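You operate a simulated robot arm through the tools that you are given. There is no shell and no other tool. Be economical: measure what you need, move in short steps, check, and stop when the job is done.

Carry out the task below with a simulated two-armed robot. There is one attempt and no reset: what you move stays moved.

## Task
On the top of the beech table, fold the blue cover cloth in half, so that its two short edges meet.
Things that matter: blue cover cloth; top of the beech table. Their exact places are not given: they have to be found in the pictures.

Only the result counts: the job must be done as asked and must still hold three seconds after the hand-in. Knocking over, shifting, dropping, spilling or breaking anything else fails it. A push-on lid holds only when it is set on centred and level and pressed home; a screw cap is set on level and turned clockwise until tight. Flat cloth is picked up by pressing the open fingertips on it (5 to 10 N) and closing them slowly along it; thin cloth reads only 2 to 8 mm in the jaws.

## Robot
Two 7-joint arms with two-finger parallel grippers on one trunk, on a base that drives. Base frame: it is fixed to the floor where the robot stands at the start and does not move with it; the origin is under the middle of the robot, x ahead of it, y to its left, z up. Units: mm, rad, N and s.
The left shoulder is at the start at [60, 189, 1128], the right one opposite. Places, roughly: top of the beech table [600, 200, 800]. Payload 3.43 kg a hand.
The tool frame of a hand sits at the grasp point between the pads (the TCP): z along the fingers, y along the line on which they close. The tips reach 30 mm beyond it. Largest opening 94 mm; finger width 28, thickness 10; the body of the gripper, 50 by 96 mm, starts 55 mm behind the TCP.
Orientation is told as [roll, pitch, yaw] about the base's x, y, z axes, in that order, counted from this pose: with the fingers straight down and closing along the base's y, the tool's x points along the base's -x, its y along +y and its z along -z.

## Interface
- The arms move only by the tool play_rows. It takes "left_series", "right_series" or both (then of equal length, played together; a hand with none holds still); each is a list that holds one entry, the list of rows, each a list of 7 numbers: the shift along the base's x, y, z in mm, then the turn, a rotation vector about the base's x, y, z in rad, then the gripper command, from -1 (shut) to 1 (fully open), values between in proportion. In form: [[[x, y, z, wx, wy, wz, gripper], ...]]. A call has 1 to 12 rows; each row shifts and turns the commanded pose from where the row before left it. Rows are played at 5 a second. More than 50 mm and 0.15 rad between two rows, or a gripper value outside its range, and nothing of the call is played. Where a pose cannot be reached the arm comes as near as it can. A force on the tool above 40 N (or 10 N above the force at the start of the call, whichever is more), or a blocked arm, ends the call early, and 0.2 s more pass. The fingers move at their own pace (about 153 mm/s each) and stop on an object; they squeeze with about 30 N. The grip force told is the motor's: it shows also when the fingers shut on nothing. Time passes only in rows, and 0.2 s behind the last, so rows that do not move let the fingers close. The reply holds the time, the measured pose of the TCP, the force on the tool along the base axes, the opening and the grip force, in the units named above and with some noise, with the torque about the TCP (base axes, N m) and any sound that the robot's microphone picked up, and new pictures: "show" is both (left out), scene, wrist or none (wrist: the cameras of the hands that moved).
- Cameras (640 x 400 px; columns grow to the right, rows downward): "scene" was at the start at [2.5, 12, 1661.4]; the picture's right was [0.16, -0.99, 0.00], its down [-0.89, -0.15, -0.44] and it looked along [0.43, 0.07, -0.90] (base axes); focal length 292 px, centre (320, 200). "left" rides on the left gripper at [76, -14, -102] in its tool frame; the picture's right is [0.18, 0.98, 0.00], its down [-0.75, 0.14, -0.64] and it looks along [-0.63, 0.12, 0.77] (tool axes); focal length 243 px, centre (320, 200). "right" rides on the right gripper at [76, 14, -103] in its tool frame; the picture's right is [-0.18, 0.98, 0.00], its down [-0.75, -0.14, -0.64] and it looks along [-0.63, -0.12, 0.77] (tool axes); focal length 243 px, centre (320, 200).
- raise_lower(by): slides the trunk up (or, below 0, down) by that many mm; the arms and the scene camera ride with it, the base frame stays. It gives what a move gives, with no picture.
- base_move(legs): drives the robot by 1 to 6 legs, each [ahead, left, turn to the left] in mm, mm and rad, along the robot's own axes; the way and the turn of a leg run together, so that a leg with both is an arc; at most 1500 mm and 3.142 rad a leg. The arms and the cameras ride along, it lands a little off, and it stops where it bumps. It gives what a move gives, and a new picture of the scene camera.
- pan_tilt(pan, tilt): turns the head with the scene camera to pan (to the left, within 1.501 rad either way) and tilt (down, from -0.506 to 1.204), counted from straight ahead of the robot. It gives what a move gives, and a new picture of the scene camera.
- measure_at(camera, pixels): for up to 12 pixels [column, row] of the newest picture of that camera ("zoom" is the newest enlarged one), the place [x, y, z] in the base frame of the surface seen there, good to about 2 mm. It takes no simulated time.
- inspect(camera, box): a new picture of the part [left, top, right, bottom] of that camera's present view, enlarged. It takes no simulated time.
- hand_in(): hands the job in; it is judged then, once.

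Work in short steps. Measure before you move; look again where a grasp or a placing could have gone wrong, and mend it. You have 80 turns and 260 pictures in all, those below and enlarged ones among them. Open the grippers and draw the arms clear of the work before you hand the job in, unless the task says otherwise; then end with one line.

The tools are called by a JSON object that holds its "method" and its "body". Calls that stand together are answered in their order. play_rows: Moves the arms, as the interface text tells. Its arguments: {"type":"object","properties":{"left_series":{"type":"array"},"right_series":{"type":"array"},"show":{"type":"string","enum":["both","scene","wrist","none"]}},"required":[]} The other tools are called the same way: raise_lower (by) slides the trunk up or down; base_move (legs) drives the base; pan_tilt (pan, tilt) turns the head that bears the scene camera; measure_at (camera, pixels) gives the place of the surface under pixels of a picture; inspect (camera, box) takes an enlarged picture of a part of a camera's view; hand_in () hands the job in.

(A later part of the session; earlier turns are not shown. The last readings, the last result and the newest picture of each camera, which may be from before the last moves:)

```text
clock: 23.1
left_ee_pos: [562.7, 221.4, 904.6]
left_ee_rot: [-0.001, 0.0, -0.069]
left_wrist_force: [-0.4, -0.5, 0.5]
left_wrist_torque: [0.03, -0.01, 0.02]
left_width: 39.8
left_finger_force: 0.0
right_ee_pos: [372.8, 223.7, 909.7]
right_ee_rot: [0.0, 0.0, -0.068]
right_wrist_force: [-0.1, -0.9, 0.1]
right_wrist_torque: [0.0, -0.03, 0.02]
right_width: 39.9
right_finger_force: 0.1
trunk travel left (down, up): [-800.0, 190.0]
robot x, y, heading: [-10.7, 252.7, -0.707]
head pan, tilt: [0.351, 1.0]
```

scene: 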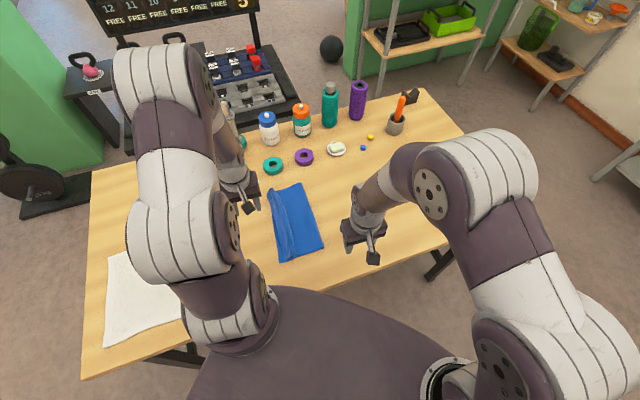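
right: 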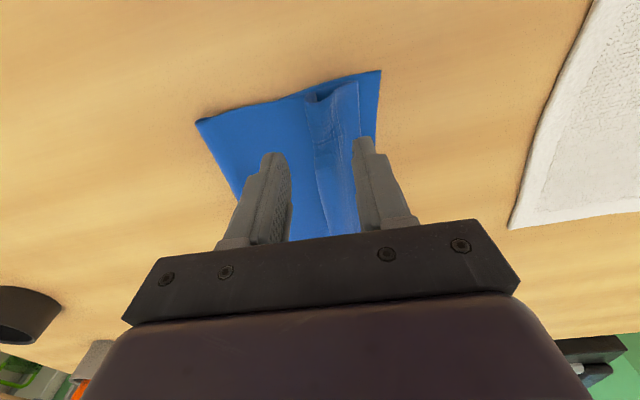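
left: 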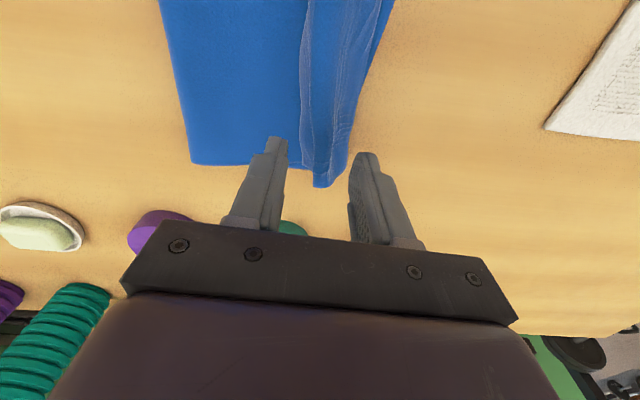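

Both straddle the strip as wanted. I lower them so the tips are about 12 mm above the table.

{"method": "play_rows", "body": {"left_series": [[[-2, 0, -15, 0, 0, 0, -0.15], [-2, 0, -14, 0, 0, 0, -0.15], [0, 0, -12, 0, 0, 0, -0.15], [0, 0, 0, 0, 0, 0, -0.15]]], "right_series": [[[0, 1, -15, 0, 0, 0, -0.15], [0, 1, -15, 0, 0, 0, -0.15], [0, 0, -15, 0, 0, 0, -0.15], [0, 0, 0, 0, 0, 0, -0.15]]], "show": "wrist"}}

{"method": "inspect", "body": {"camera": "right", "box": [200, 60, 440, 230]}}

{"method": "inspect", "body": {"camera": "left", "box": [180, 40, 440, 220]}}

```text
clock: 24.1
left_ee_pos: [558.5, 221.7, 867.5]
left_ee_rot: [0.001, 0.001, -0.067]
left_wrist_force: [0.2, 0.3, 0.7]
left_wrist_torque: [0.04, 0.01, -0.04]
left_width: 40.1
left_finger_force: 0.0
right_ee_pos: [370.3, 228.1, 867.6]
right_ee_rot: [0.0, 0.001, -0.068]
right_wrist_force: [-0.3, -0.1, 0.0]
right_wrist_torque: [0.03, -0.01, 0.02]
right_width: 40.3
right_finger_force: 0.1
trunk travel left (down, up): [-800.0, 190.0]
robot x, y, heading: [-13.6, 255.9, -0.709]
head pan, tilt: [0.351, 1.0]
```

right: 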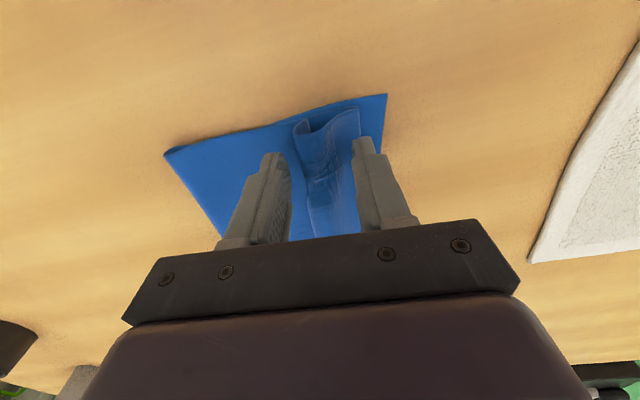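
left: 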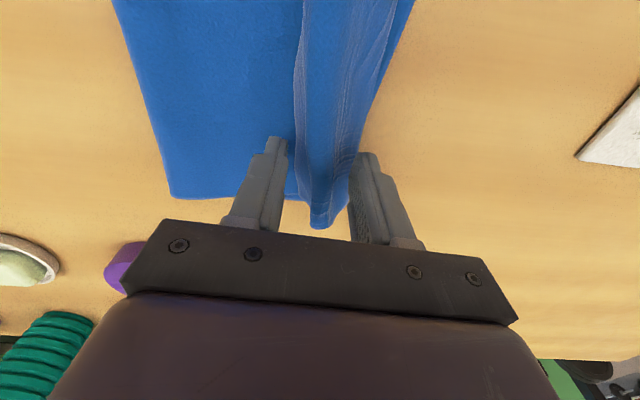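

```text
2.35 times, centred on (320, 145) of right
```

zoom: 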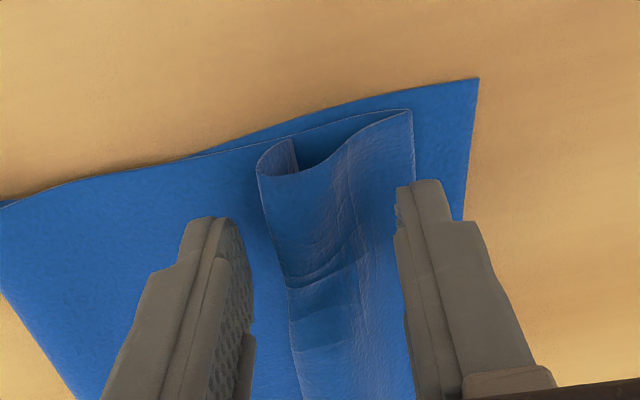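

```text
2.22 times, centred on (310, 130) of left
```

zoom: 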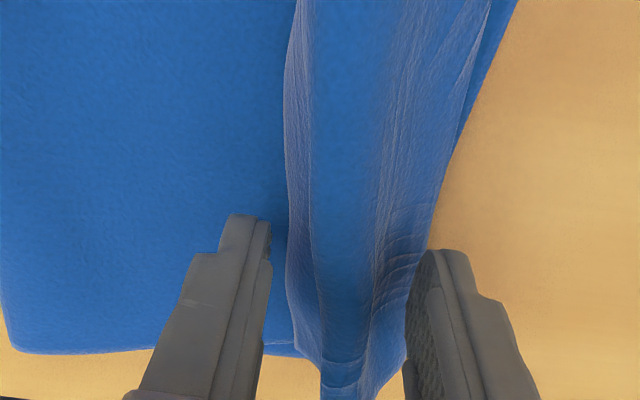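

The edge is rolled under within that strip, so the cleanest remedy is to pinch the strip, carry it back to -y, open the cloth flat again and regrasp nearer the edge. I lower 4 mm and close.

{"method": "play_rows", "body": {"left_series": [[[0, 0, -4, 0, 0, 0, -0.15], [0, 0, 0, 0, 0, 0, -0.4], [0, 0, 0, 0, 0, 0, -0.7], [0, 0, 0, 0, 0, 0, -1], [0, 0, 0, 0, 0, 0, -1], [0, -2, 15, 0, 0, 0, -1], [0, -10, 25, 0, 0, 0, -1], [0, -10, 20, 0, 0, 0, -1], [0, 0, 0, 0, 0, 0, -1]]], "right_series": [[[0, 0, -4, 0, 0, 0, -0.15], [0, 0, 0, 0, 0, 0, -0.4], [0, 0, 0, 0, 0, 0, -0.7], [0, 0, 0, 0, 0, 0, -1], [0, 0, 0, 0, 0, 0, -1], [0, -2, 15, 0, 0, 0, -1], [0, -10, 25, 0, 0, 0, -1], [0, -10, 20, 0, 0, 0, -1], [0, 0, 0, 0, 0, 0, -1]]], "show": "wrist"}}

{"method": "inspect", "body": {"camera": "right", "box": [200, 60, 440, 230]}}

```text
clock: 26.1
left_ee_pos: [557.3, 198.5, 921.4]
left_ee_rot: [0.0, -0.001, -0.069]
left_wrist_force: [-0.5, 0.2, 0.5]
left_wrist_torque: [0.0, -0.02, 0.0]
left_width: 6.8
left_finger_force: 29.7
right_ee_pos: [370.8, 206.0, 922.3]
right_ee_rot: [-0.001, 0.0, -0.067]
right_wrist_force: [-0.3, 0.6, 0.4]
right_wrist_torque: [-0.06, -0.01, 0.0]
right_width: 2.8
right_finger_force: 29.3
trunk travel left (down, up): [-800.0, 190.0]
robot x, y, heading: [-9.5, 257.2, -0.707]
head pan, tilt: [0.351, 1.0]
```

right: 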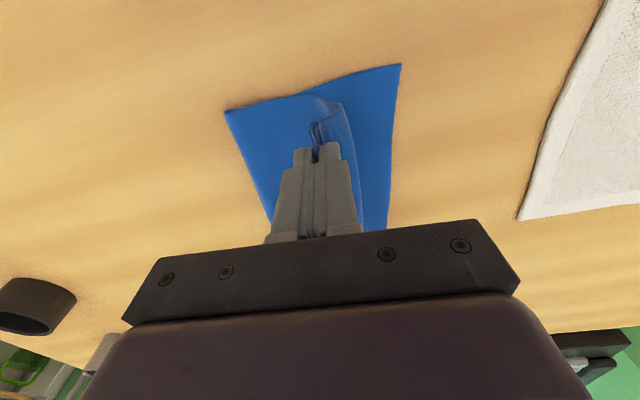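
left: 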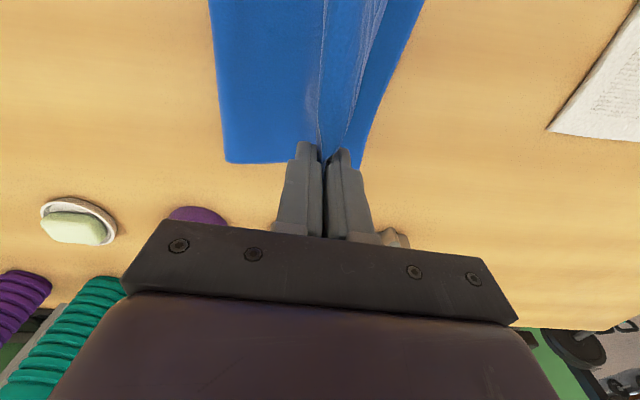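

```text
2.35 times, centred on (320, 145) of right
```

zoom: 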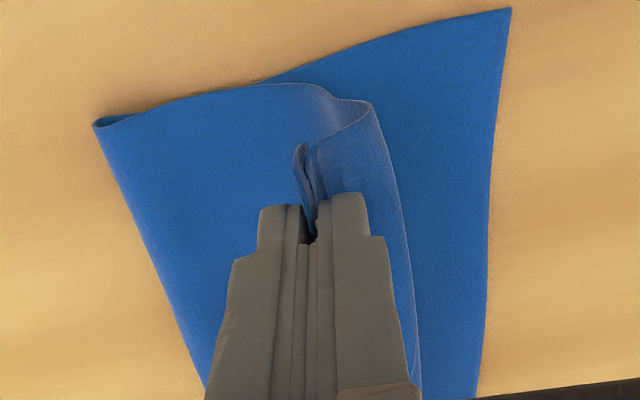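

Both hold the strip again, now with only a short lip. I raise a little and drive the base 200 mm back along -y to peel the cloth open.

{"method": "base_move", "body": {"legs": [[65, -76, 0], [65, -76, 0]]}}

{"method": "play_rows", "body": {"left_series": [[[0, 0, 0, 0, 0, 0, -1], [0, 0, 0, 0, 0, 0, -1]]], "right_series": [[[0, 0, 0, 0, 0, 0, -1], [0, 0, 0, 0, 0, 0, -1]]], "show": "wrist"}}

```text
clock: 28.0
left_ee_pos: [558.6, -0.7, 921.4]
left_ee_rot: [0.0, 0.0, -0.068]
left_wrist_force: [0.3, -0.8, 0.2]
left_wrist_torque: [0.03, -0.04, -0.01]
left_width: 7.0
left_finger_force: 29.8
right_ee_pos: [372.2, 5.7, 921.2]
right_ee_rot: [0.0, 0.0, -0.067]
right_wrist_force: [0.0, -0.2, 0.3]
right_wrist_torque: [0.0, -0.03, 0.01]
right_width: 2.6
right_finger_force: 30.3
trunk travel left (down, up): [-800.0, 190.0]
robot x, y, heading: [-12.3, 56.3, -0.708]
head pan, tilt: [0.351, 1.0]
```

scene: 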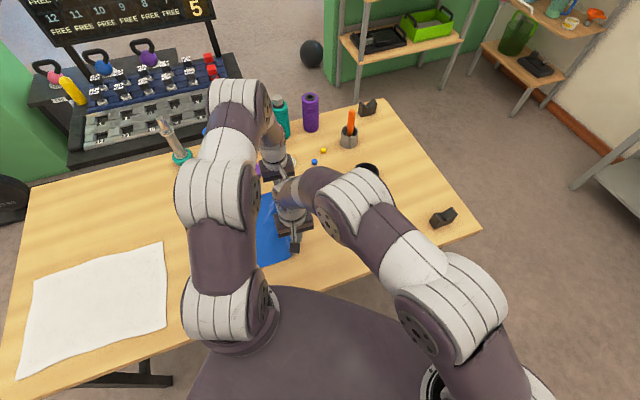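

```text
clock: 28.6
left_ee_pos: [557.5, -0.4, 922.1]
left_ee_rot: [0.001, 0.001, -0.067]
left_wrist_force: [-0.1, 0.4, -0.1]
left_wrist_torque: [0.02, -0.01, 0.0]
left_width: 6.9
left_finger_force: 29.9
right_ee_pos: [371.7, 5.7, 922.3]
right_ee_rot: [0.0, -0.001, -0.068]
right_wrist_force: [-0.3, -0.7, -0.6]
right_wrist_torque: [0.02, 0.03, 0.02]
right_width: 3.0
right_finger_force: 30.2
trunk travel left (down, up): [-800.0, 190.0]
robot x, y, heading: [-12.6, 53.8, -0.704]
head pan, tilt: [0.351, 1.0]
```

right: 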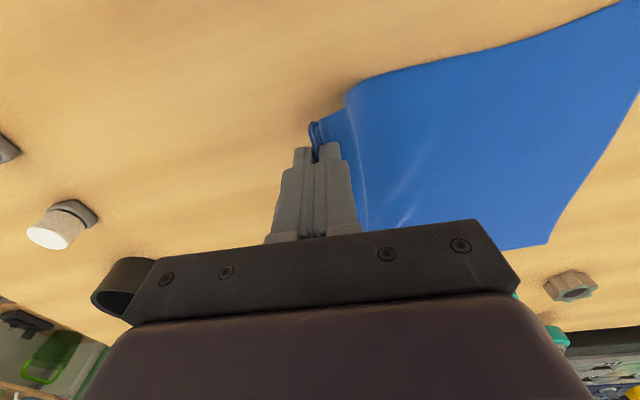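
left: 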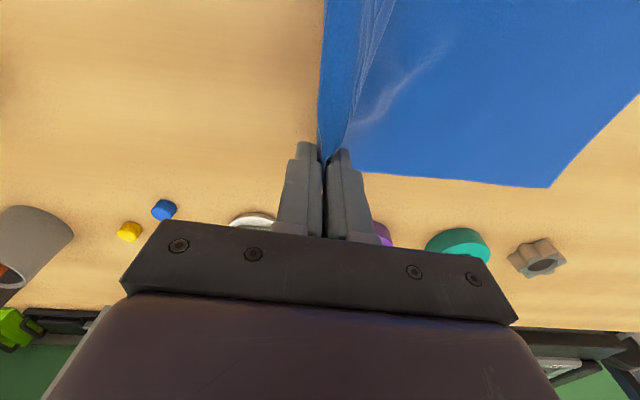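

The cloth is opening nicely. I bring the edge down and outward to y≈-66 (left) and y≈-44 (right), then open and lift.

{"method": "play_rows", "body": {"left_series": [[[0, -13, -10, 0, 0, 0, -1], [0, -13, -12, 0, 0, 0, -1], [0, -13, -14, 0, 0, 0, -1], [0, -13, -14, 0, 0, 0, -1], [0, -14, -10, 0, 0, 0, -1], [0, 0, -4, 0, 0, 0, -1], [0, 0, 0, 0, 0, 0, -0.6], [0, 0, 0, 0, 0, 0, 0], [0, 0, 0, 0, 0, 0, 0.2], [0, 0, 20, 0, 0, 0, 0.2], [0, 0, 40, 0, 0, 0, 0.2], [0, 0, 30, 0, 0, 0, 0.2]]], "right_series": [[[0, -10, -10, 0, 0, 0, -1], [0, -10, -12, 0, 0, 0, -1], [0, -10, -14, 0, 0, 0, -1], [0, -10, -14, 0, 0, 0, -1], [0, -9, -10, 0, 0, 0, -1], [0, 0, -4, 0, 0, 0, -1], [0, 0, 0, 0, 0, 0, -0.6], [0, 0, 0, 0, 0, 0, 0], [0, 0, 0, 0, 0, 0, 0.2], [0, 0, 20, 0, 0, 0, 0.2], [0, 0, 40, 0, 0, 0, 0.2], [0, 0, 30, 0, 0, 0, 0.2]]], "show": "wrist"}}

{"method": "inspect", "body": {"camera": "right", "box": [220, 40, 460, 230]}}

{"method": "inspect", "body": {"camera": "left", "box": [200, 0, 440, 200]}}

```text
clock: 31.2
left_ee_pos: [554.3, -65.3, 951.0]
left_ee_rot: [-0.001, -0.001, -0.067]
left_wrist_force: [0.1, 0.2, -0.1]
left_wrist_torque: [0.0, -0.01, -0.01]
left_width: 56.2
left_finger_force: 0.0
right_ee_pos: [374.2, -44.0, 948.2]
right_ee_rot: [0.0, 0.003, -0.068]
right_wrist_force: [0.4, -0.4, 0.1]
right_wrist_torque: [0.02, 0.01, 0.0]
right_width: 56.3
right_finger_force: 0.1
trunk travel left (down, up): [-800.0, 190.0]
robot x, y, heading: [-9.0, 52.5, -0.703]
head pan, tilt: [0.351, 1.0]
```

right: 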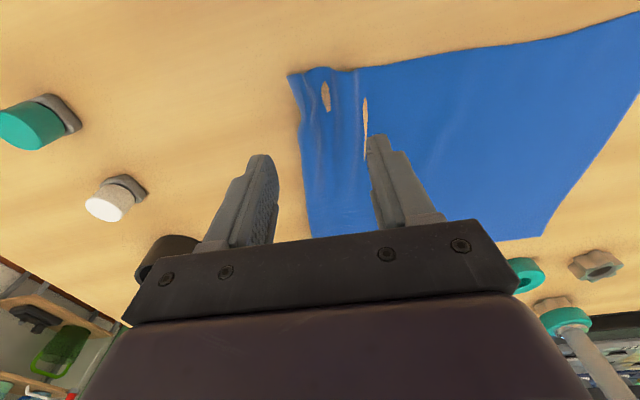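
left: 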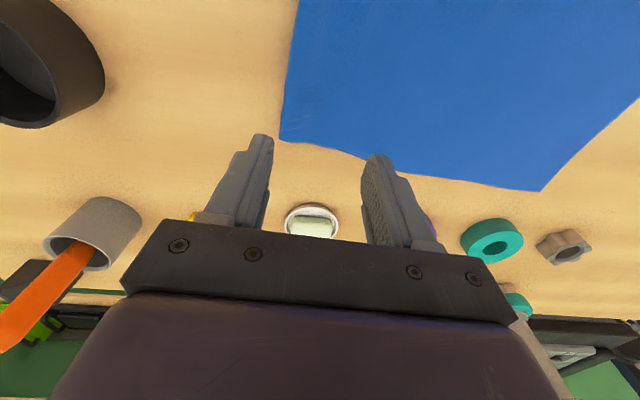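

```text
2.11 times, centred on (340, 135) of right
```

zoom: 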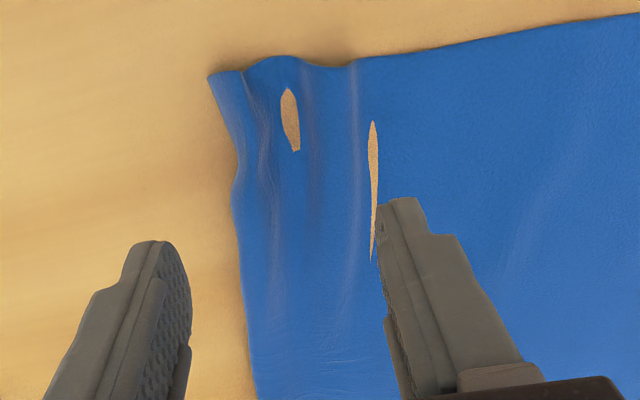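

```text
2.00 times, centred on (320, 100) of left
```

zoom: 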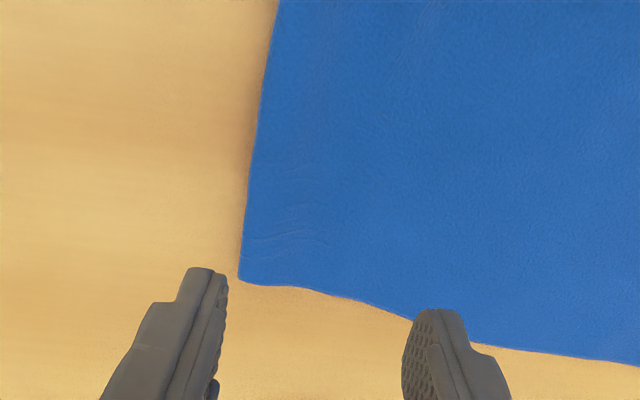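

The cloth is open again, with small wrinkles at the near corner. I measure its present corners and edge.

{"method": "measure_at", "body": {"camera": "left", "pixels": [[281, 139], [288, 60], [541, 190], [365, 155]]}}

{"method": "measure_at", "body": {"camera": "right", "pixels": [[290, 75], [303, 130], [312, 220], [318, 70], [345, 70], [541, 236], [636, 16], [330, 130]]}}

```text
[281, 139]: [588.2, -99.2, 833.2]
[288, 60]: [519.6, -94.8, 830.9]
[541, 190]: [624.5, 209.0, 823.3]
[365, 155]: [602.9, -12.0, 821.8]
```

```text
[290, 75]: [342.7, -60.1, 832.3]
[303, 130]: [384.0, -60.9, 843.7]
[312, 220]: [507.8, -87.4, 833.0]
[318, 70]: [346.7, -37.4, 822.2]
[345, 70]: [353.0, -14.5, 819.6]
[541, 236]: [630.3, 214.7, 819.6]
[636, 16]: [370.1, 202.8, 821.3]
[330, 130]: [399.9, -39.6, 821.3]
```

The far-left corner appears to have moved. I turn both hands a quarter (to close along the edge) while drawing them up and back, to get a clear view.

{"method": "play_rows", "body": {"left_series": [[[-5, 10, 8, 0, 0, -0.14, 0.2], [-5, 10, 8, 0, 0, -0.14, 0.2], [-5, 10, 8, 0, 0, -0.14, 0.2], [-5, 10, 8, 0, 0, -0.14, 0.2], [-5, 10, 8, 0, 0, -0.14, 0.2], [-5, 10, 8, 0, 0, -0.14, 0.2], [-5, 10, 8, 0, 0, -0.14, 0.2], [-5, 10, 8, 0, 0, -0.14, 0.2], [-5, 10, 8, 0, 0, -0.14, 0.2], [-5, 10, 8, 0, 0, -0.14, 0.2], [-5, 10, 8, 0, 0, -0.13, 0.2]]], "right_series": [[[-10, -10, 8, 0, 0, -0.14, 0.2], [-10, -10, 8, 0, 0, -0.14, 0.2], [-10, -10, 8, 0, 0, -0.14, 0.2], [-10, -10, 8, 0, 0, -0.14, 0.2], [-10, -10, 8, 0, 0, -0.14, 0.2], [-10, -10, 8, 0, 0, -0.14, 0.2], [-10, -10, 8, 0, 0, -0.14, 0.2], [-10, -10, 8, 0, 0, -0.14, 0.2], [-10, -10, 8, 0, 0, -0.14, 0.2], [-10, -10, 8, 0, 0, -0.14, 0.2], [-10, -10, 8, 0, 0, -0.13, 0.2]]]}}

{"method": "inspect", "body": {"camera": "scene", "box": [200, 150, 400, 290]}}

```text
clock: 33.6
left_ee_pos: [502.2, 44.6, 1036.7]
left_ee_rot: [0.001, 0.001, -1.6]
left_wrist_force: [-0.2, -0.4, 1.1]
left_wrist_torque: [0.0, 0.01, 0.0]
left_width: 56.2
left_finger_force: 0.0
right_ee_pos: [261.4, -153.8, 1037.4]
right_ee_rot: [-0.002, 0.0, -1.6]
right_wrist_force: [0.6, 0.3, 0.0]
right_wrist_torque: [0.01, -0.05, 0.03]
right_width: 56.4
right_finger_force: 0.1
trunk travel left (down, up): [-800.0, 190.0]
robot x, y, heading: [-12.1, 50.5, -0.704]
head pan, tilt: [0.351, 1.0]
```

scene: 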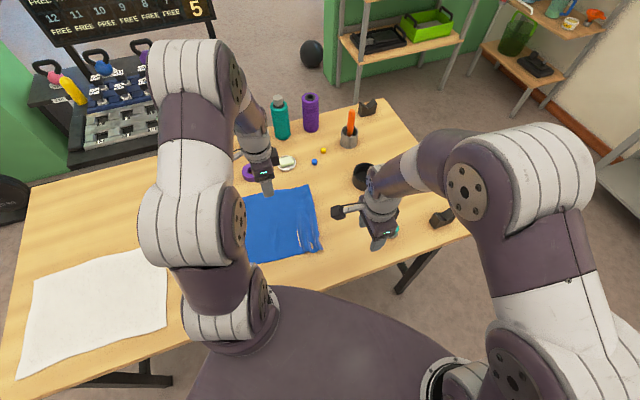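
right: 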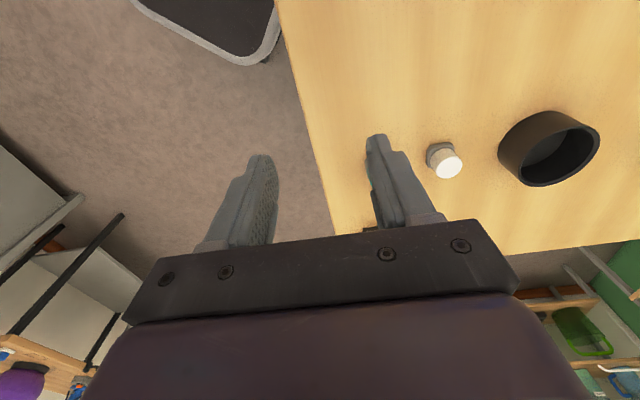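
left: 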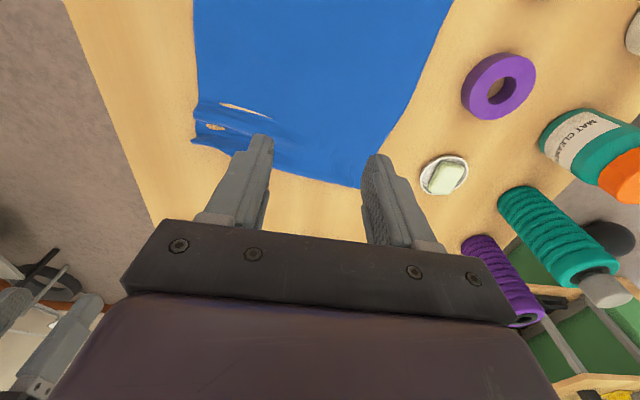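

```text
2.86 times, centred on (300, 220) of scene
```

zoom: 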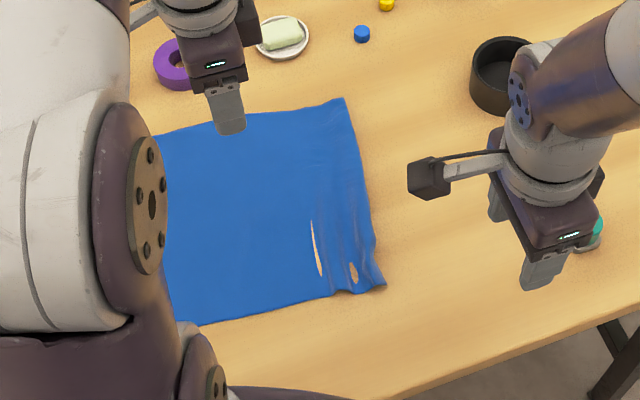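

I measure the right edge and wrinkled corner in the enlarged view.

{"method": "measure_at", "body": {"camera": "zoom", "pixels": [[343, 99], [352, 130], [362, 170], [373, 230], [376, 260], [384, 284], [355, 292], [330, 292], [185, 320], [170, 135], [345, 200], [325, 240]]}}

{"method": "inspect", "body": {"camera": "left", "box": [170, 60, 400, 210]}}

```text
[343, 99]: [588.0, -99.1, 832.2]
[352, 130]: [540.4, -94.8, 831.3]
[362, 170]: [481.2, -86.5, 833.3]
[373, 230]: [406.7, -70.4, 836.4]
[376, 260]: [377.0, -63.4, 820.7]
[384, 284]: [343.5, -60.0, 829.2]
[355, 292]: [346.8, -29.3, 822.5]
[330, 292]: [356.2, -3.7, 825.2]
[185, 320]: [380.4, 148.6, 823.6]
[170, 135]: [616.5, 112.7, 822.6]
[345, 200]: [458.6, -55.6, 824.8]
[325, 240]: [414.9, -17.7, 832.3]
```

```text
2.67 times, centred on (285, 135) of left
```

zoom: 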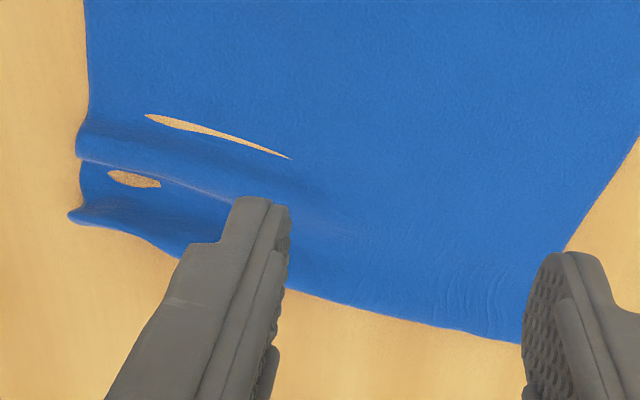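

The right edge now runs from (588,-99) to (343,-60). I move both hands over it, aligned to close along the edge, with the pads overlapping only its outer ~20 mm.

{"method": "play_rows", "body": {"left_series": [[[11.8, -26.6, -21.4, 0, 0, -0.026, -0.15], [11.8, -26.6, -21.4, 0, 0, -0.026, -0.15], [11.8, -26.6, -21.4, 0, 0, -0.026, -0.15], [11.8, -26.6, -21.4, 0, 0, -0.026, -0.15], [11.8, -26.6, -21.4, 0, 0, -0.026, -0.15], [0, 0, -30, 0, 0, 0, -0.15], [0, 0, 0, 0, 0, 0, -0.15]]], "right_series": [[[22.6, 19, -21.4, 0, 0, -0.026, -0.15], [22.6, 19, -21.4, 0, 0, -0.026, -0.15], [22.6, 19, -21.4, 0, 0, -0.026, -0.15], [22.6, 19, -21.4, 0, 0, -0.026, -0.15], [22.6, 19, -21.4, 0, 0, -0.026, -0.15], [0, 0, -30, 0, 0, 0, -0.15], [0, 0, 0, 0, 0, 0, -0.15]]], "show": "wrist"}}

```text
clock: 35.2
left_ee_pos: [558.4, -87.7, 898.9]
left_ee_rot: [0.001, -0.001, -1.727]
left_wrist_force: [-0.1, 0.2, -0.5]
left_wrist_torque: [0.02, -0.05, -0.01]
left_width: 40.3
left_finger_force: 0.1
right_ee_pos: [374.8, -56.0, 898.3]
right_ee_rot: [0.001, 0.0, -1.729]
right_wrist_force: [0.2, 0.8, -0.7]
right_wrist_torque: [0.01, 0.0, -0.04]
right_width: 40.4
right_finger_force: 0.1
trunk travel left (down, up): [-800.0, 190.0]
robot x, y, heading: [-11.8, 56.5, -0.705]
head pan, tilt: [0.351, 1.0]
```

right: 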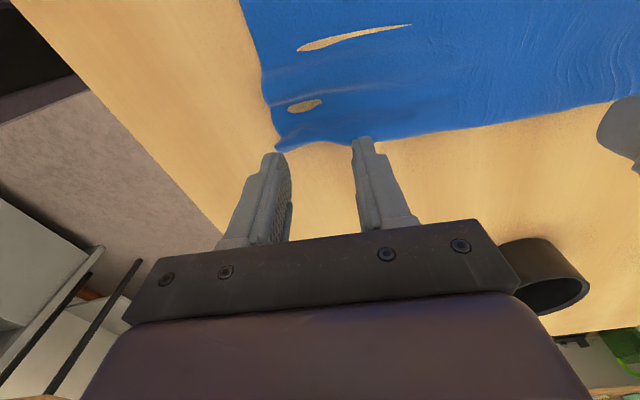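
left: 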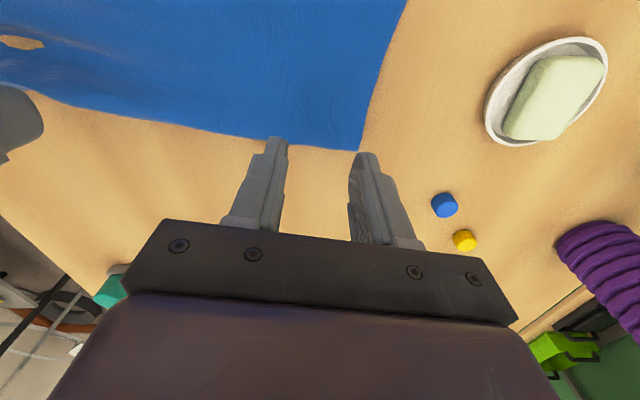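

Alignment looks good. I descend to just above contact.

{"method": "play_rows", "body": {"left_series": [[[0, -1, -15, 0, 0, 0, -0.15], [0, -1, -15, 0, 0, 0, -0.15], [0, -1, -13, 0, 0, 0, -0.15], [0, 0, -2, 0, 0, 0, -0.15], [0, 0, 0, 0, 0, 0, -0.15]]], "right_series": [[[1, -1, -15, 0, 0, 0, -0.15], [1, -1, -15, 0, 0, 0, -0.15], [0, -1, -13, 0, 0, 0, -0.15], [0, 0, -2, 0, 0, 0, -0.15], [0, 0, 0, 0, 0, 0, -0.15]]], "show": "wrist"}}

```text
clock: 36.4
left_ee_pos: [561.8, -91.2, 854.3]
left_ee_rot: [0.0, 0.001, -1.727]
left_wrist_force: [0.0, -1.2, 1.0]
left_wrist_torque: [0.0, 0.02, -0.01]
left_width: 40.0
left_finger_force: 0.1
right_ee_pos: [378.0, -60.2, 852.9]
right_ee_rot: [0.001, -0.001, -1.727]
right_wrist_force: [-1.1, -0.2, 1.2]
right_wrist_torque: [-0.01, 0.01, 0.04]
right_width: 40.1
right_finger_force: 0.0
trunk travel left (down, up): [-800.0, 190.0]
robot x, y, heading: [-8.7, 54.3, -0.702]
head pan, tilt: [0.351, 1.0]
```

right: 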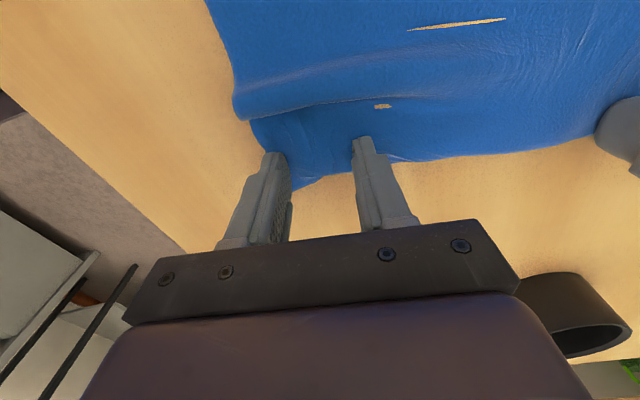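
left: 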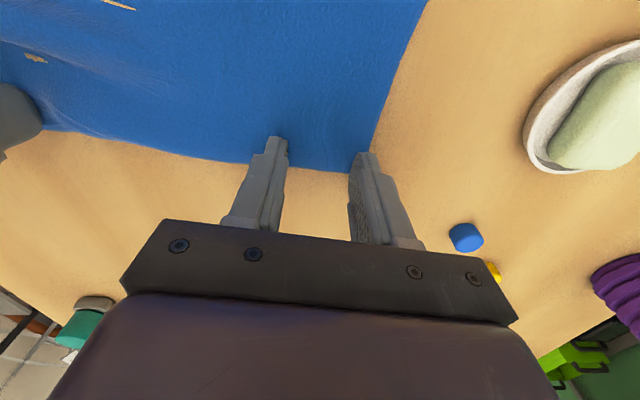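

The tips sit on the outer strip of the edge. I press in small steps.

{"method": "play_rows", "body": {"left_series": [[[0, 0, -1.5, 0, 0, 0, -0.15], [0, 0, -1, 0, 0, 0, -0.15], [0, 0, 0, 0, 0, 0, -0.15]]], "right_series": [[[0, 0, -1, 0, 0, 0, -0.15], [0, 0, -1, 0, 0, 0, -0.15], [0, 0, 0, 0, 0, 0, -0.15]]], "show": "none"}}

```text
clock: 37.2
left_ee_pos: [562.1, -92.4, 852.0]
left_ee_rot: [0.001, 0.001, -1.727]
left_wrist_force: [1.4, 0.5, 6.6]
left_wrist_torque: [0.05, -0.06, -0.02]
left_width: 39.7
left_finger_force: 0.1
right_ee_pos: [377.4, -61.2, 851.9]
right_ee_rot: [0.001, -0.001, -1.727]
right_wrist_force: [1.3, -0.4, 1.8]
right_wrist_torque: [0.03, -0.09, -0.02]
right_width: 40.4
right_finger_force: 0.5
trunk travel left (down, up): [-800.0, 190.0]
robot x, y, heading: [-7.3, 54.6, -0.711]
head pan, tilt: [0.351, 1.0]
```

Left is at 6.6 N, right at 1.8 N; right goes down 0.6 mm more, then both close slowly.

{"method": "play_rows", "body": {"left_series": [[[0, 0, 0, 0, 0, 0, -0.15], [0, 0, 0, 0, 0, 0, -0.15], [0, 0, 0, 0, 0, 0, -0.25], [0, 0, 0, 0, 0, 0, -0.35], [0, 0, 0, 0, 0, 0, -0.45], [0, 0, 0, 0, 0, 0, -0.55], [0, 0, 0, 0, 0, 0, -0.65], [0, 0, 0, 0, 0, 0, -0.75], [0, 0, 0, 0, 0, 0, -0.85], [0, 0, 0, 0, 0, 0, -0.95], [0, 0, 0, 0, 0, 0, -1], [0, 0, 0, 0, 0, 0, -1]]], "right_series": [[[0, 0, -0.6, 0, 0, 0, -0.15], [0, 0, 0, 0, 0, 0, -0.15], [0, 0, 0, 0, 0, 0, -0.25], [0, 0, 0, 0, 0, 0, -0.35], [0, 0, 0, 0, 0, 0, -0.45], [0, 0, 0, 0, 0, 0, -0.55], [0, 0, 0, 0, 0, 0, -0.65], [0, 0, 0, 0, 0, 0, -0.75], [0, 0, 0, 0, 0, 0, -0.85], [0, 0, 0, 0, 0, 0, -0.95], [0, 0, 0, 0, 0, 0, -1], [0, 0, 0, 0, 0, 0, -1]]], "show": "wrist"}}

```text
clock: 39.8
left_ee_pos: [559.7, -91.6, 853.0]
left_ee_rot: [0.0, 0.0, -1.728]
left_wrist_force: [-13.2, 3.1, 13.9]
left_wrist_torque: [0.15, 0.36, 0.05]
left_width: 2.4
left_finger_force: 29.9
right_ee_pos: [376.0, -59.2, 852.1]
right_ee_rot: [0.004, 0.0, -1.727]
right_wrist_force: [13.9, -1.5, 8.7]
right_wrist_torque: [-0.07, -0.48, -0.04]
right_width: 3.1
right_finger_force: 30.6
trunk travel left (down, up): [-800.0, 190.0]
robot x, y, heading: [-10.3, 55.4, -0.709]
head pan, tilt: [0.351, 1.0]
```

right: 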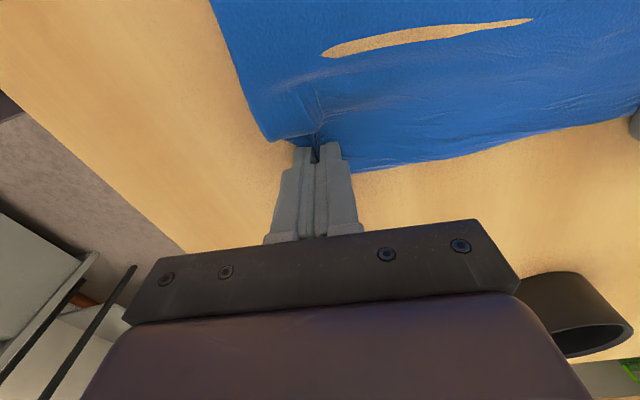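
left: 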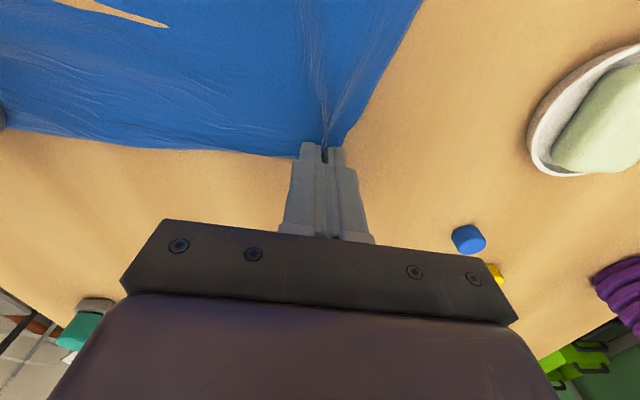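

Both pinches are excellent (2.4 and 3.1 mm), right at the edge. I lift along an arc of about 175 mm radius toward the cloth's middle, bringing the hands slightly together to ease the tension.

{"method": "play_rows", "body": {"left_series": [[[-5, 0, 5, 0, 0, 0, -1], [-4, 2, 22, 0, 0, 0, -1], [0, 6, 26, 0, 0, 0, -1], [1, 10, 24, 0, 0, 0, -1], [2, 14, 23, 0, 0, 0, -1], [3, 17, 20, 0, 0, 0, -1], [0, 0, 0, 0, 0, 0, -1]]], "right_series": [[[5, 0, 5, 0, 0, 0, -1], [5, 2, 22, 0, 0, 0, -1], [2, 6, 26, 0, 0, 0, -1], [2, 10, 24, 0, 0, 0, -1], [2, 14, 23, 0, 0, 0, -1], [2, 17, 20, 0, 0, 0, -1], [0, 0, 0, 0, 0, 0, -1]]]}}

```text
clock: 41.4
left_ee_pos: [559.0, -43.0, 968.4]
left_ee_rot: [0.0, -0.001, -1.728]
left_wrist_force: [0.1, -0.2, 1.3]
left_wrist_torque: [0.02, 0.03, -0.02]
left_width: 2.2
left_finger_force: 29.8
right_ee_pos: [397.5, -9.7, 972.2]
right_ee_rot: [0.002, -0.001, -1.726]
right_wrist_force: [0.7, 0.5, -0.8]
right_wrist_torque: [0.02, 0.04, 0.0]
right_width: 3.0
right_finger_force: 29.9
trunk travel left (down, up): [-800.0, 190.0]
robot x, y, heading: [-10.6, 58.4, -0.71]
head pan, tilt: [0.351, 1.0]
```

scene: 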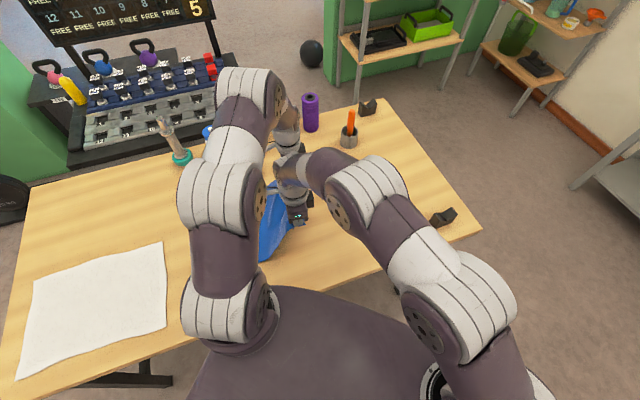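
right: 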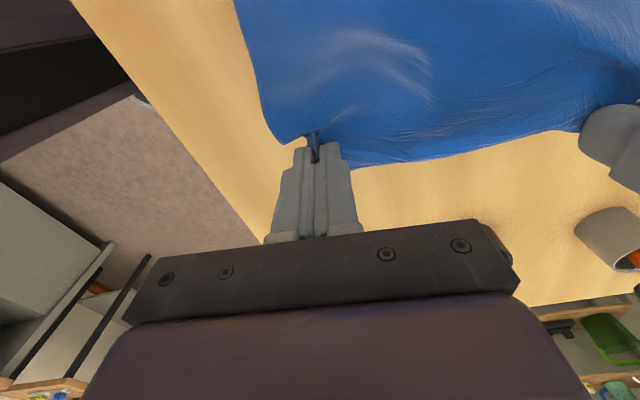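
left: 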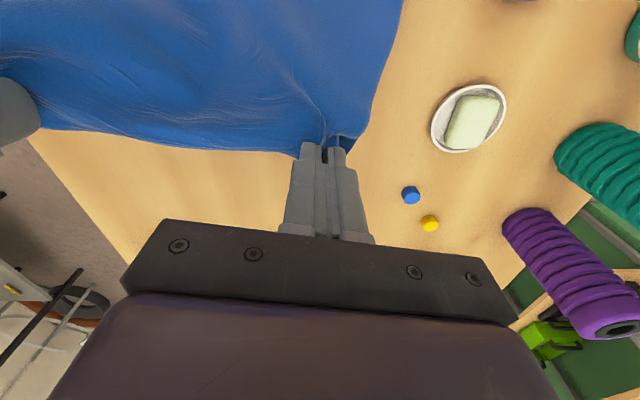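

Both hold with the edge up cleanly. I drive 130 mm along the cloth's long direction and then look for the lower layer's left edge.

{"method": "base_move", "body": {"legs": [[-34, 55, 0], [-34, 55, 0]]}}

{"method": "inspect", "body": {"camera": "scene", "box": [200, 150, 400, 290]}}

{"method": "play_rows", "body": {"left_series": [[[0, 0, 0, 0, 0, 0, -1]]], "right_series": [[[0, 0, 0, 0, 0, 0, -1]]], "show": "wrist"}}

```text
clock: 43.0
left_ee_pos: [579.4, 83.4, 969.4]
left_ee_rot: [0.0, 0.001, -1.729]
left_wrist_force: [0.7, 0.2, -0.1]
left_wrist_torque: [-0.05, 0.01, 0.03]
left_width: 1.8
left_finger_force: 30.0
right_ee_pos: [418.3, 116.4, 972.9]
right_ee_rot: [0.0, 0.0, -1.727]
right_wrist_force: [-0.5, 0.9, -0.5]
right_wrist_torque: [-0.03, 0.01, 0.01]
right_width: 3.0
right_finger_force: 30.1
trunk travel left (down, up): [-800.0, 190.0]
robot x, y, heading: [9.1, 180.0, -0.709]
head pan, tilt: [0.351, 1.0]
```

scene: 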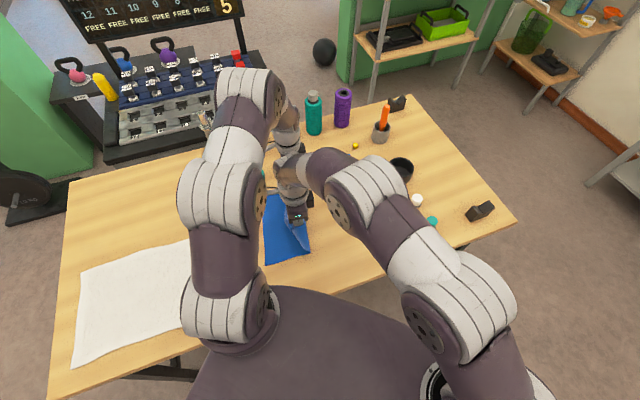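

```text
2.86 times, centred on (300, 220) of scene
```

zoom: 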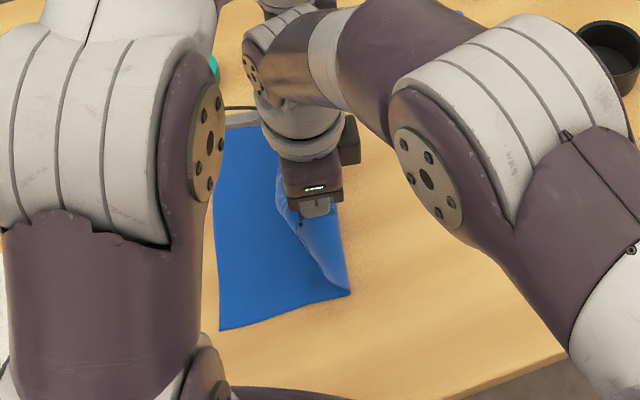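

```text
clock: 43.4
left_ee_pos: [578.5, 79.4, 967.6]
left_ee_rot: [0.0, 0.004, -1.731]
left_wrist_force: [0.4, -0.6, -1.2]
left_wrist_torque: [0.03, -0.02, 0.03]
left_width: 2.4
left_finger_force: 29.7
right_ee_pos: [417.9, 112.7, 972.2]
right_ee_rot: [-0.001, 0.003, -1.731]
right_wrist_force: [-0.6, -1.1, 0.9]
right_wrist_torque: [0.04, 0.0, -0.02]
right_width: 2.8
right_finger_force: 30.1
trunk travel left (down, up): [-800.0, 190.0]
robot x, y, heading: [8.7, 178.5, -0.708]
head pan, tilt: [0.351, 1.0]
```

right: 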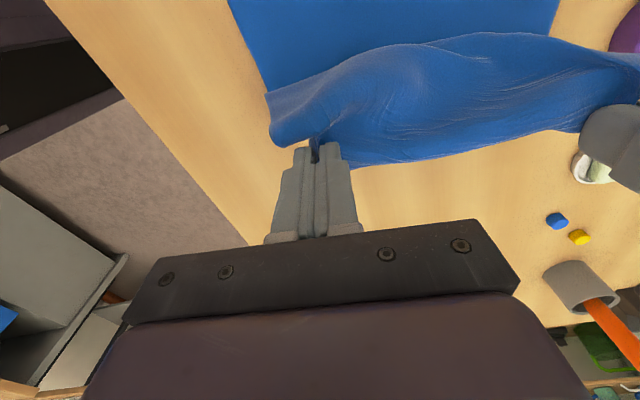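
left: 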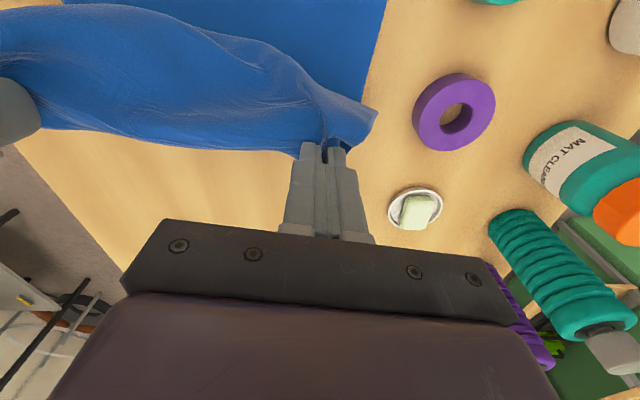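

The near-left corner shows in the enlarged scene at about (221,328). I measure the lower layer.

{"method": "measure_at", "body": {"camera": "scene", "pixels": [[277, 264], [276, 245], [275, 225], [276, 205], [285, 197], [321, 252], [300, 257]]}}

```text
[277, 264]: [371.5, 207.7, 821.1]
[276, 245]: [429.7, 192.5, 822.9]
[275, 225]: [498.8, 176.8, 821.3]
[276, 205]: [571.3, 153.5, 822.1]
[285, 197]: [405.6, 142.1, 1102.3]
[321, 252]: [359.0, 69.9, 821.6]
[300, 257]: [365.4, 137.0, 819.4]
```

{"method": "measure_at", "body": {"camera": "zoom", "pixels": [[221, 327], [218, 290], [216, 240], [215, 215], [350, 291], [345, 240], [255, 135], [240, 132], [225, 140], [285, 310]]}}

```text
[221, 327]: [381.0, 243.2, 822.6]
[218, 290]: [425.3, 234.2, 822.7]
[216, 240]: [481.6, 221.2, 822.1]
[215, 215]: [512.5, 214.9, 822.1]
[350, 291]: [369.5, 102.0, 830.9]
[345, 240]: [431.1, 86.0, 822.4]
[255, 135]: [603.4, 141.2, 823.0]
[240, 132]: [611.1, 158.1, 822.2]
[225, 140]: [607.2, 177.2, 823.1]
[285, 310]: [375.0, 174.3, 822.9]
```

The lower left edge runs from about (381,243) to (626,207), so the crease should be 175 mm from it, near y≈70 (near side) and y≈34 (far side). I raise the hands above that line to draw the slack out and set the crease.

{"method": "play_rows", "body": {"left_series": [[[-2, -10, 6, 0, 0, 0, -1], [-2, -10, 10, 0, 0, 0, -1], [-2, -11, 12, 0, 0, 0, -1], [-2, -10, 12, 0, 0, 0, -1], [0, 0, 12, 0, 0, 0, -1], [0, 0, 0, 0, 0, 0, -1]]], "right_series": [[[-4, -11, 6, 0, 0, 0, -1], [-4, -11, 10, 0, 0, 0, -1], [-4, -12, 12, 0, 0, 0, -1], [-4, -12, 12, 0, 0, 0, -1], [0, 0, 10, 0, 0, 0, -1], [0, 0, 0, 0, 0, 0, -1]]]}}

{"method": "inspect", "body": {"camera": "scene", "box": [200, 150, 400, 290]}}

```text
clock: 44.8
left_ee_pos: [571.7, 43.1, 1020.9]
left_ee_rot: [0.0, 0.0, -1.729]
left_wrist_force: [0.7, 0.7, 0.2]
left_wrist_torque: [0.01, 0.03, -0.05]
left_width: 2.5
left_finger_force: 29.8
right_ee_pos: [403.4, 69.2, 1019.9]
right_ee_rot: [-0.001, -0.001, -1.728]
right_wrist_force: [-0.6, 0.5, -0.4]
right_wrist_torque: [0.01, 0.02, 0.02]
right_width: 3.0
right_finger_force: 30.3
trunk travel left (down, up): [-800.0, 190.0]
robot x, y, heading: [13.9, 181.9, -0.708]
head pan, tilt: [0.351, 1.0]
```

scene: 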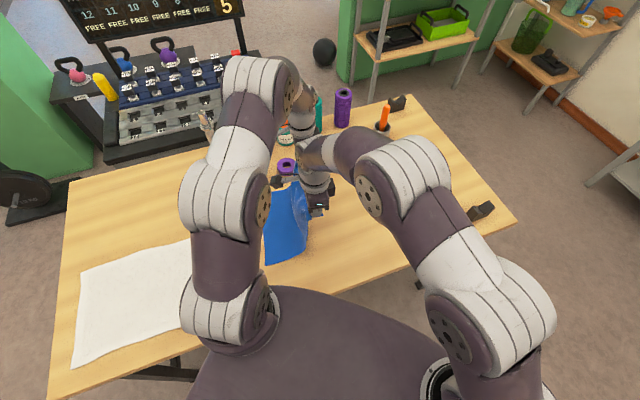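
right: 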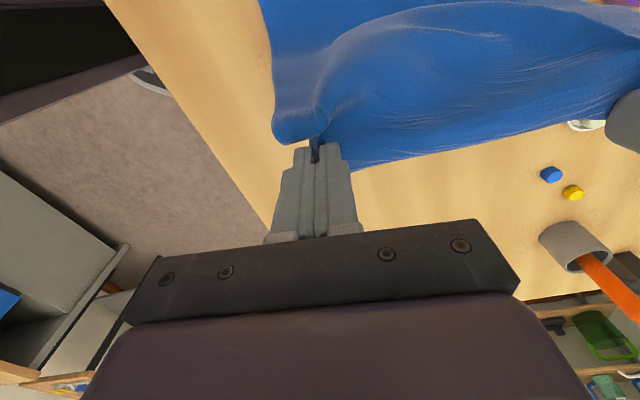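
left: 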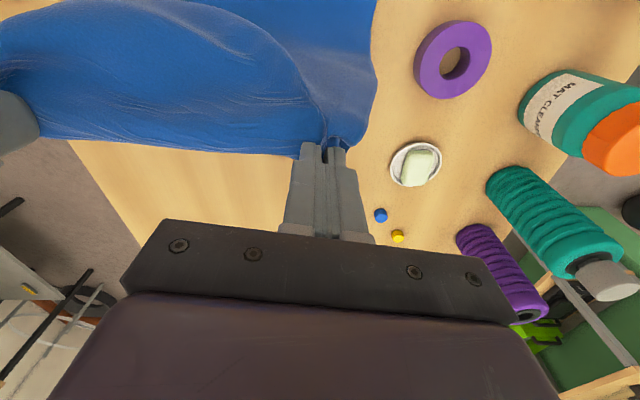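

```text
2.86 times, centred on (300, 220) of scene
```

zoom: 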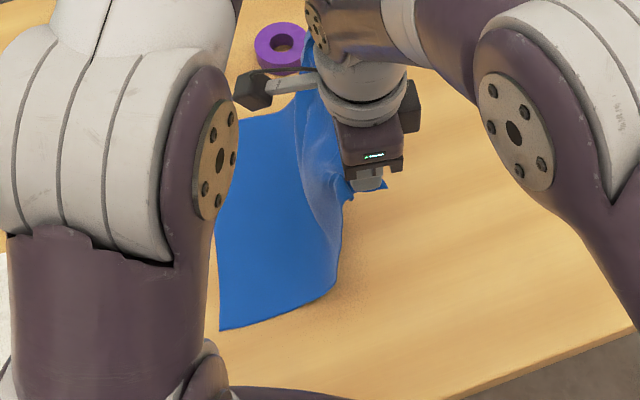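

The slack is drawn out and the left edge has stayed. I check where the cloth leaves the table near the front.

{"method": "measure_at", "body": {"camera": "zoom", "pixels": [[221, 327], [280, 309], [310, 302], [325, 294], [335, 284], [338, 265], [345, 220], [216, 240]]}}

```text
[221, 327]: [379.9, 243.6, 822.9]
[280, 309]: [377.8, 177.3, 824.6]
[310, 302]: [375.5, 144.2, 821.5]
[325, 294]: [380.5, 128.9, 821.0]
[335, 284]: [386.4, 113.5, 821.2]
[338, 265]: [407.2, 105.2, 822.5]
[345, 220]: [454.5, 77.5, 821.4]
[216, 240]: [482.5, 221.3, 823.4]
```

The cloth stands up well. I now arc forward and down while tilting the fingers so the tips point back toward -y, which keeps the edge from curling under.

{"method": "play_rows", "body": {"left_series": [[[2.6, 10.2, -10, -0.138, 0.021, 0, -1], [2.6, 10.2, -11, -0.138, 0.021, 0, -1], [2.6, 10.2, -12, -0.138, 0.021, 0, -1], [2.6, 10.2, -12, -0.138, 0.021, 0, -1], [2.6, 10.2, -12, -0.138, 0.021, 0, -1], [2.6, 10.2, -12, -0.138, 0.021, 0, -1], [0, 0, 0, 0, 0, 0, -1]]], "right_series": [[[1.6, 10.2, -10, -0.138, 0.021, 0, -1], [1.6, 10.2, -11, -0.138, 0.021, 0, -1], [1.6, 10.2, -12, -0.138, 0.021, 0, -1], [1.6, 10.2, -12, -0.138, 0.021, 0, -1], [1.6, 10.2, -12, -0.138, 0.021, 0, -1], [1.6, 10.2, -12, -0.138, 0.021, 0, -1], [0, 0, 0, 0, 0, 0, -1]]]}}

```text
clock: 45.8
left_ee_pos: [567.7, 81.3, 971.8]
left_ee_rot: [-0.04, -0.541, -1.719]
left_wrist_force: [-25.9, 0.1, -0.8]
left_wrist_torque: [0.0, 0.73, -0.23]
left_width: 2.1
left_finger_force: 29.7
right_ee_pos: [373.8, 81.0, 966.3]
right_ee_rot: [0.049, -0.511, -1.736]
right_wrist_force: [24.5, 0.3, 0.3]
right_wrist_torque: [0.0, -0.79, 0.28]
right_width: 3.6
right_finger_force: 30.1
right hand out of reach, approached as far as the arm can: row 3, 4, 5
trunk travel left (down, up): [-800.0, 190.0]
robot x, y, heading: [7.6, 178.9, -0.709]
head pan, tilt: [0.351, 1.0]
stopped in row 5 (left hand): the force on the tool passed its limit (the readings are from after the stop); the commanded pose is now the measured one
```

scene: 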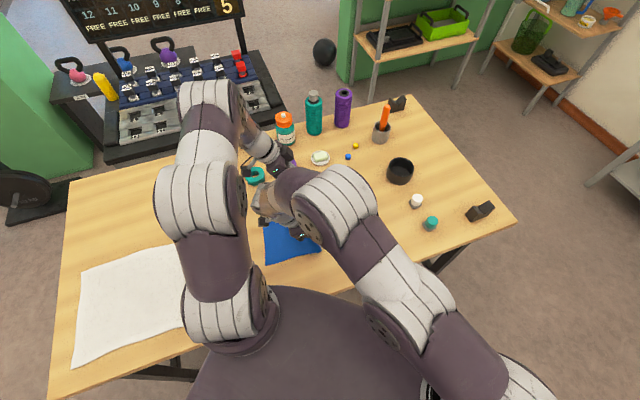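
right: 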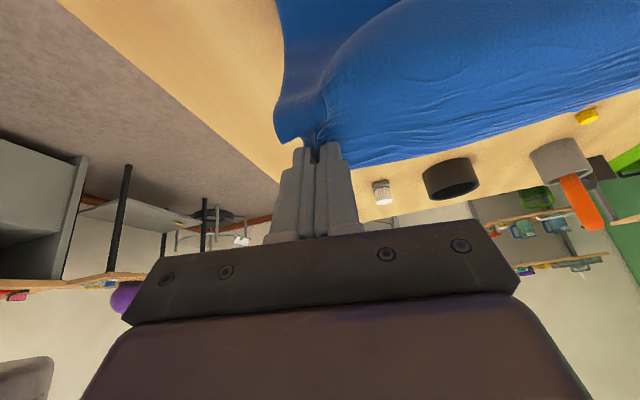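
left: 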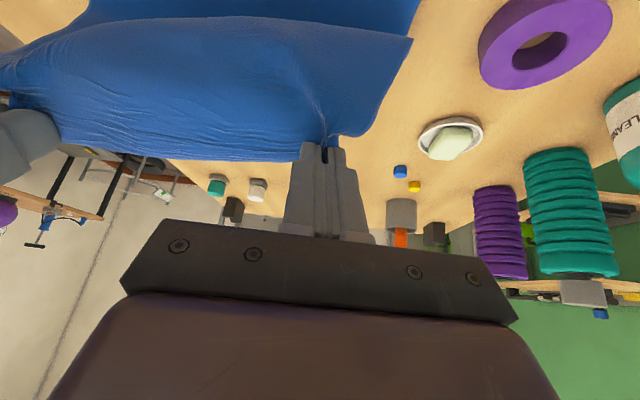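

The right arm hit its reach limit, pulling the cloth taut sideways (25 N), but both still grip with about 0.52 rad tilt. I ease the left hand toward the right one and level its position.

{"method": "play_rows", "body": {"left_series": [[[-8, 0, 0, 0, 0, 0, -1], [-8, 0, -3, 0, 0, 0, -1], [-6, 0, -3, 0, 0, 0, -1], [0, 0, 0, 0, 0, 0, -1]]], "show": "none"}}

{"method": "base_move", "body": {"legs": [[-12, 35, 0], [-30, 42, 0]]}}

```text
clock: 46.8
left_ee_pos: [550.7, 81.0, 966.9]
left_ee_rot: [-0.024, -0.539, -1.723]
left_wrist_force: [-2.3, -0.4, -0.2]
left_wrist_torque: [-0.01, 0.06, -0.03]
left_width: 2.1
left_finger_force: 30.3
right_ee_pos: [369.8, 79.0, 965.3]
right_ee_rot: [0.035, -0.517, -1.732]
right_wrist_force: [1.9, 0.8, -0.1]
right_wrist_torque: [0.0, -0.06, 0.02]
right_width: 3.0
right_finger_force: 30.1
trunk travel left (down, up): [-800.0, 190.0]
robot x, y, heading: [7.3, 179.9, -0.709]
head pan, tilt: [0.351, 1.0]
```

```text
clock: 48.2
left_ee_pos: [566.7, 165.5, 966.8]
left_ee_rot: [-0.026, -0.537, -1.722]
left_wrist_force: [-0.1, -0.2, 1.1]
left_wrist_torque: [0.01, 0.02, 0.0]
left_width: 2.1
left_finger_force: 29.7
right_ee_pos: [389.1, 163.6, 965.6]
right_ee_rot: [0.038, -0.513, -1.735]
right_wrist_force: [0.4, -0.3, -0.2]
right_wrist_torque: [0.0, -0.06, 0.01]
right_width: 3.0
right_finger_force: 29.8
trunk travel left (down, up): [-800.0, 190.0]
robot x, y, heading: [27.8, 270.3, -0.707]
head pan, tilt: [0.351, 1.0]
```

scene: 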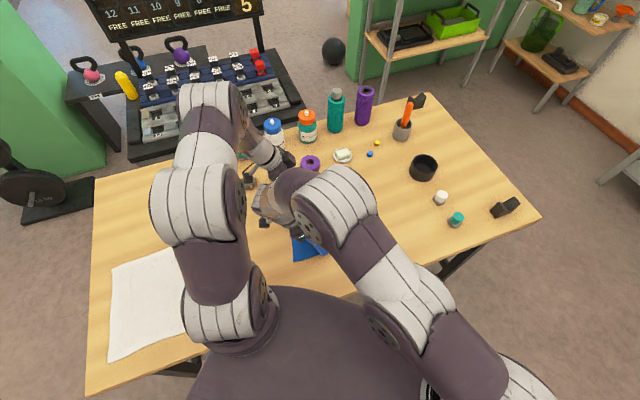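

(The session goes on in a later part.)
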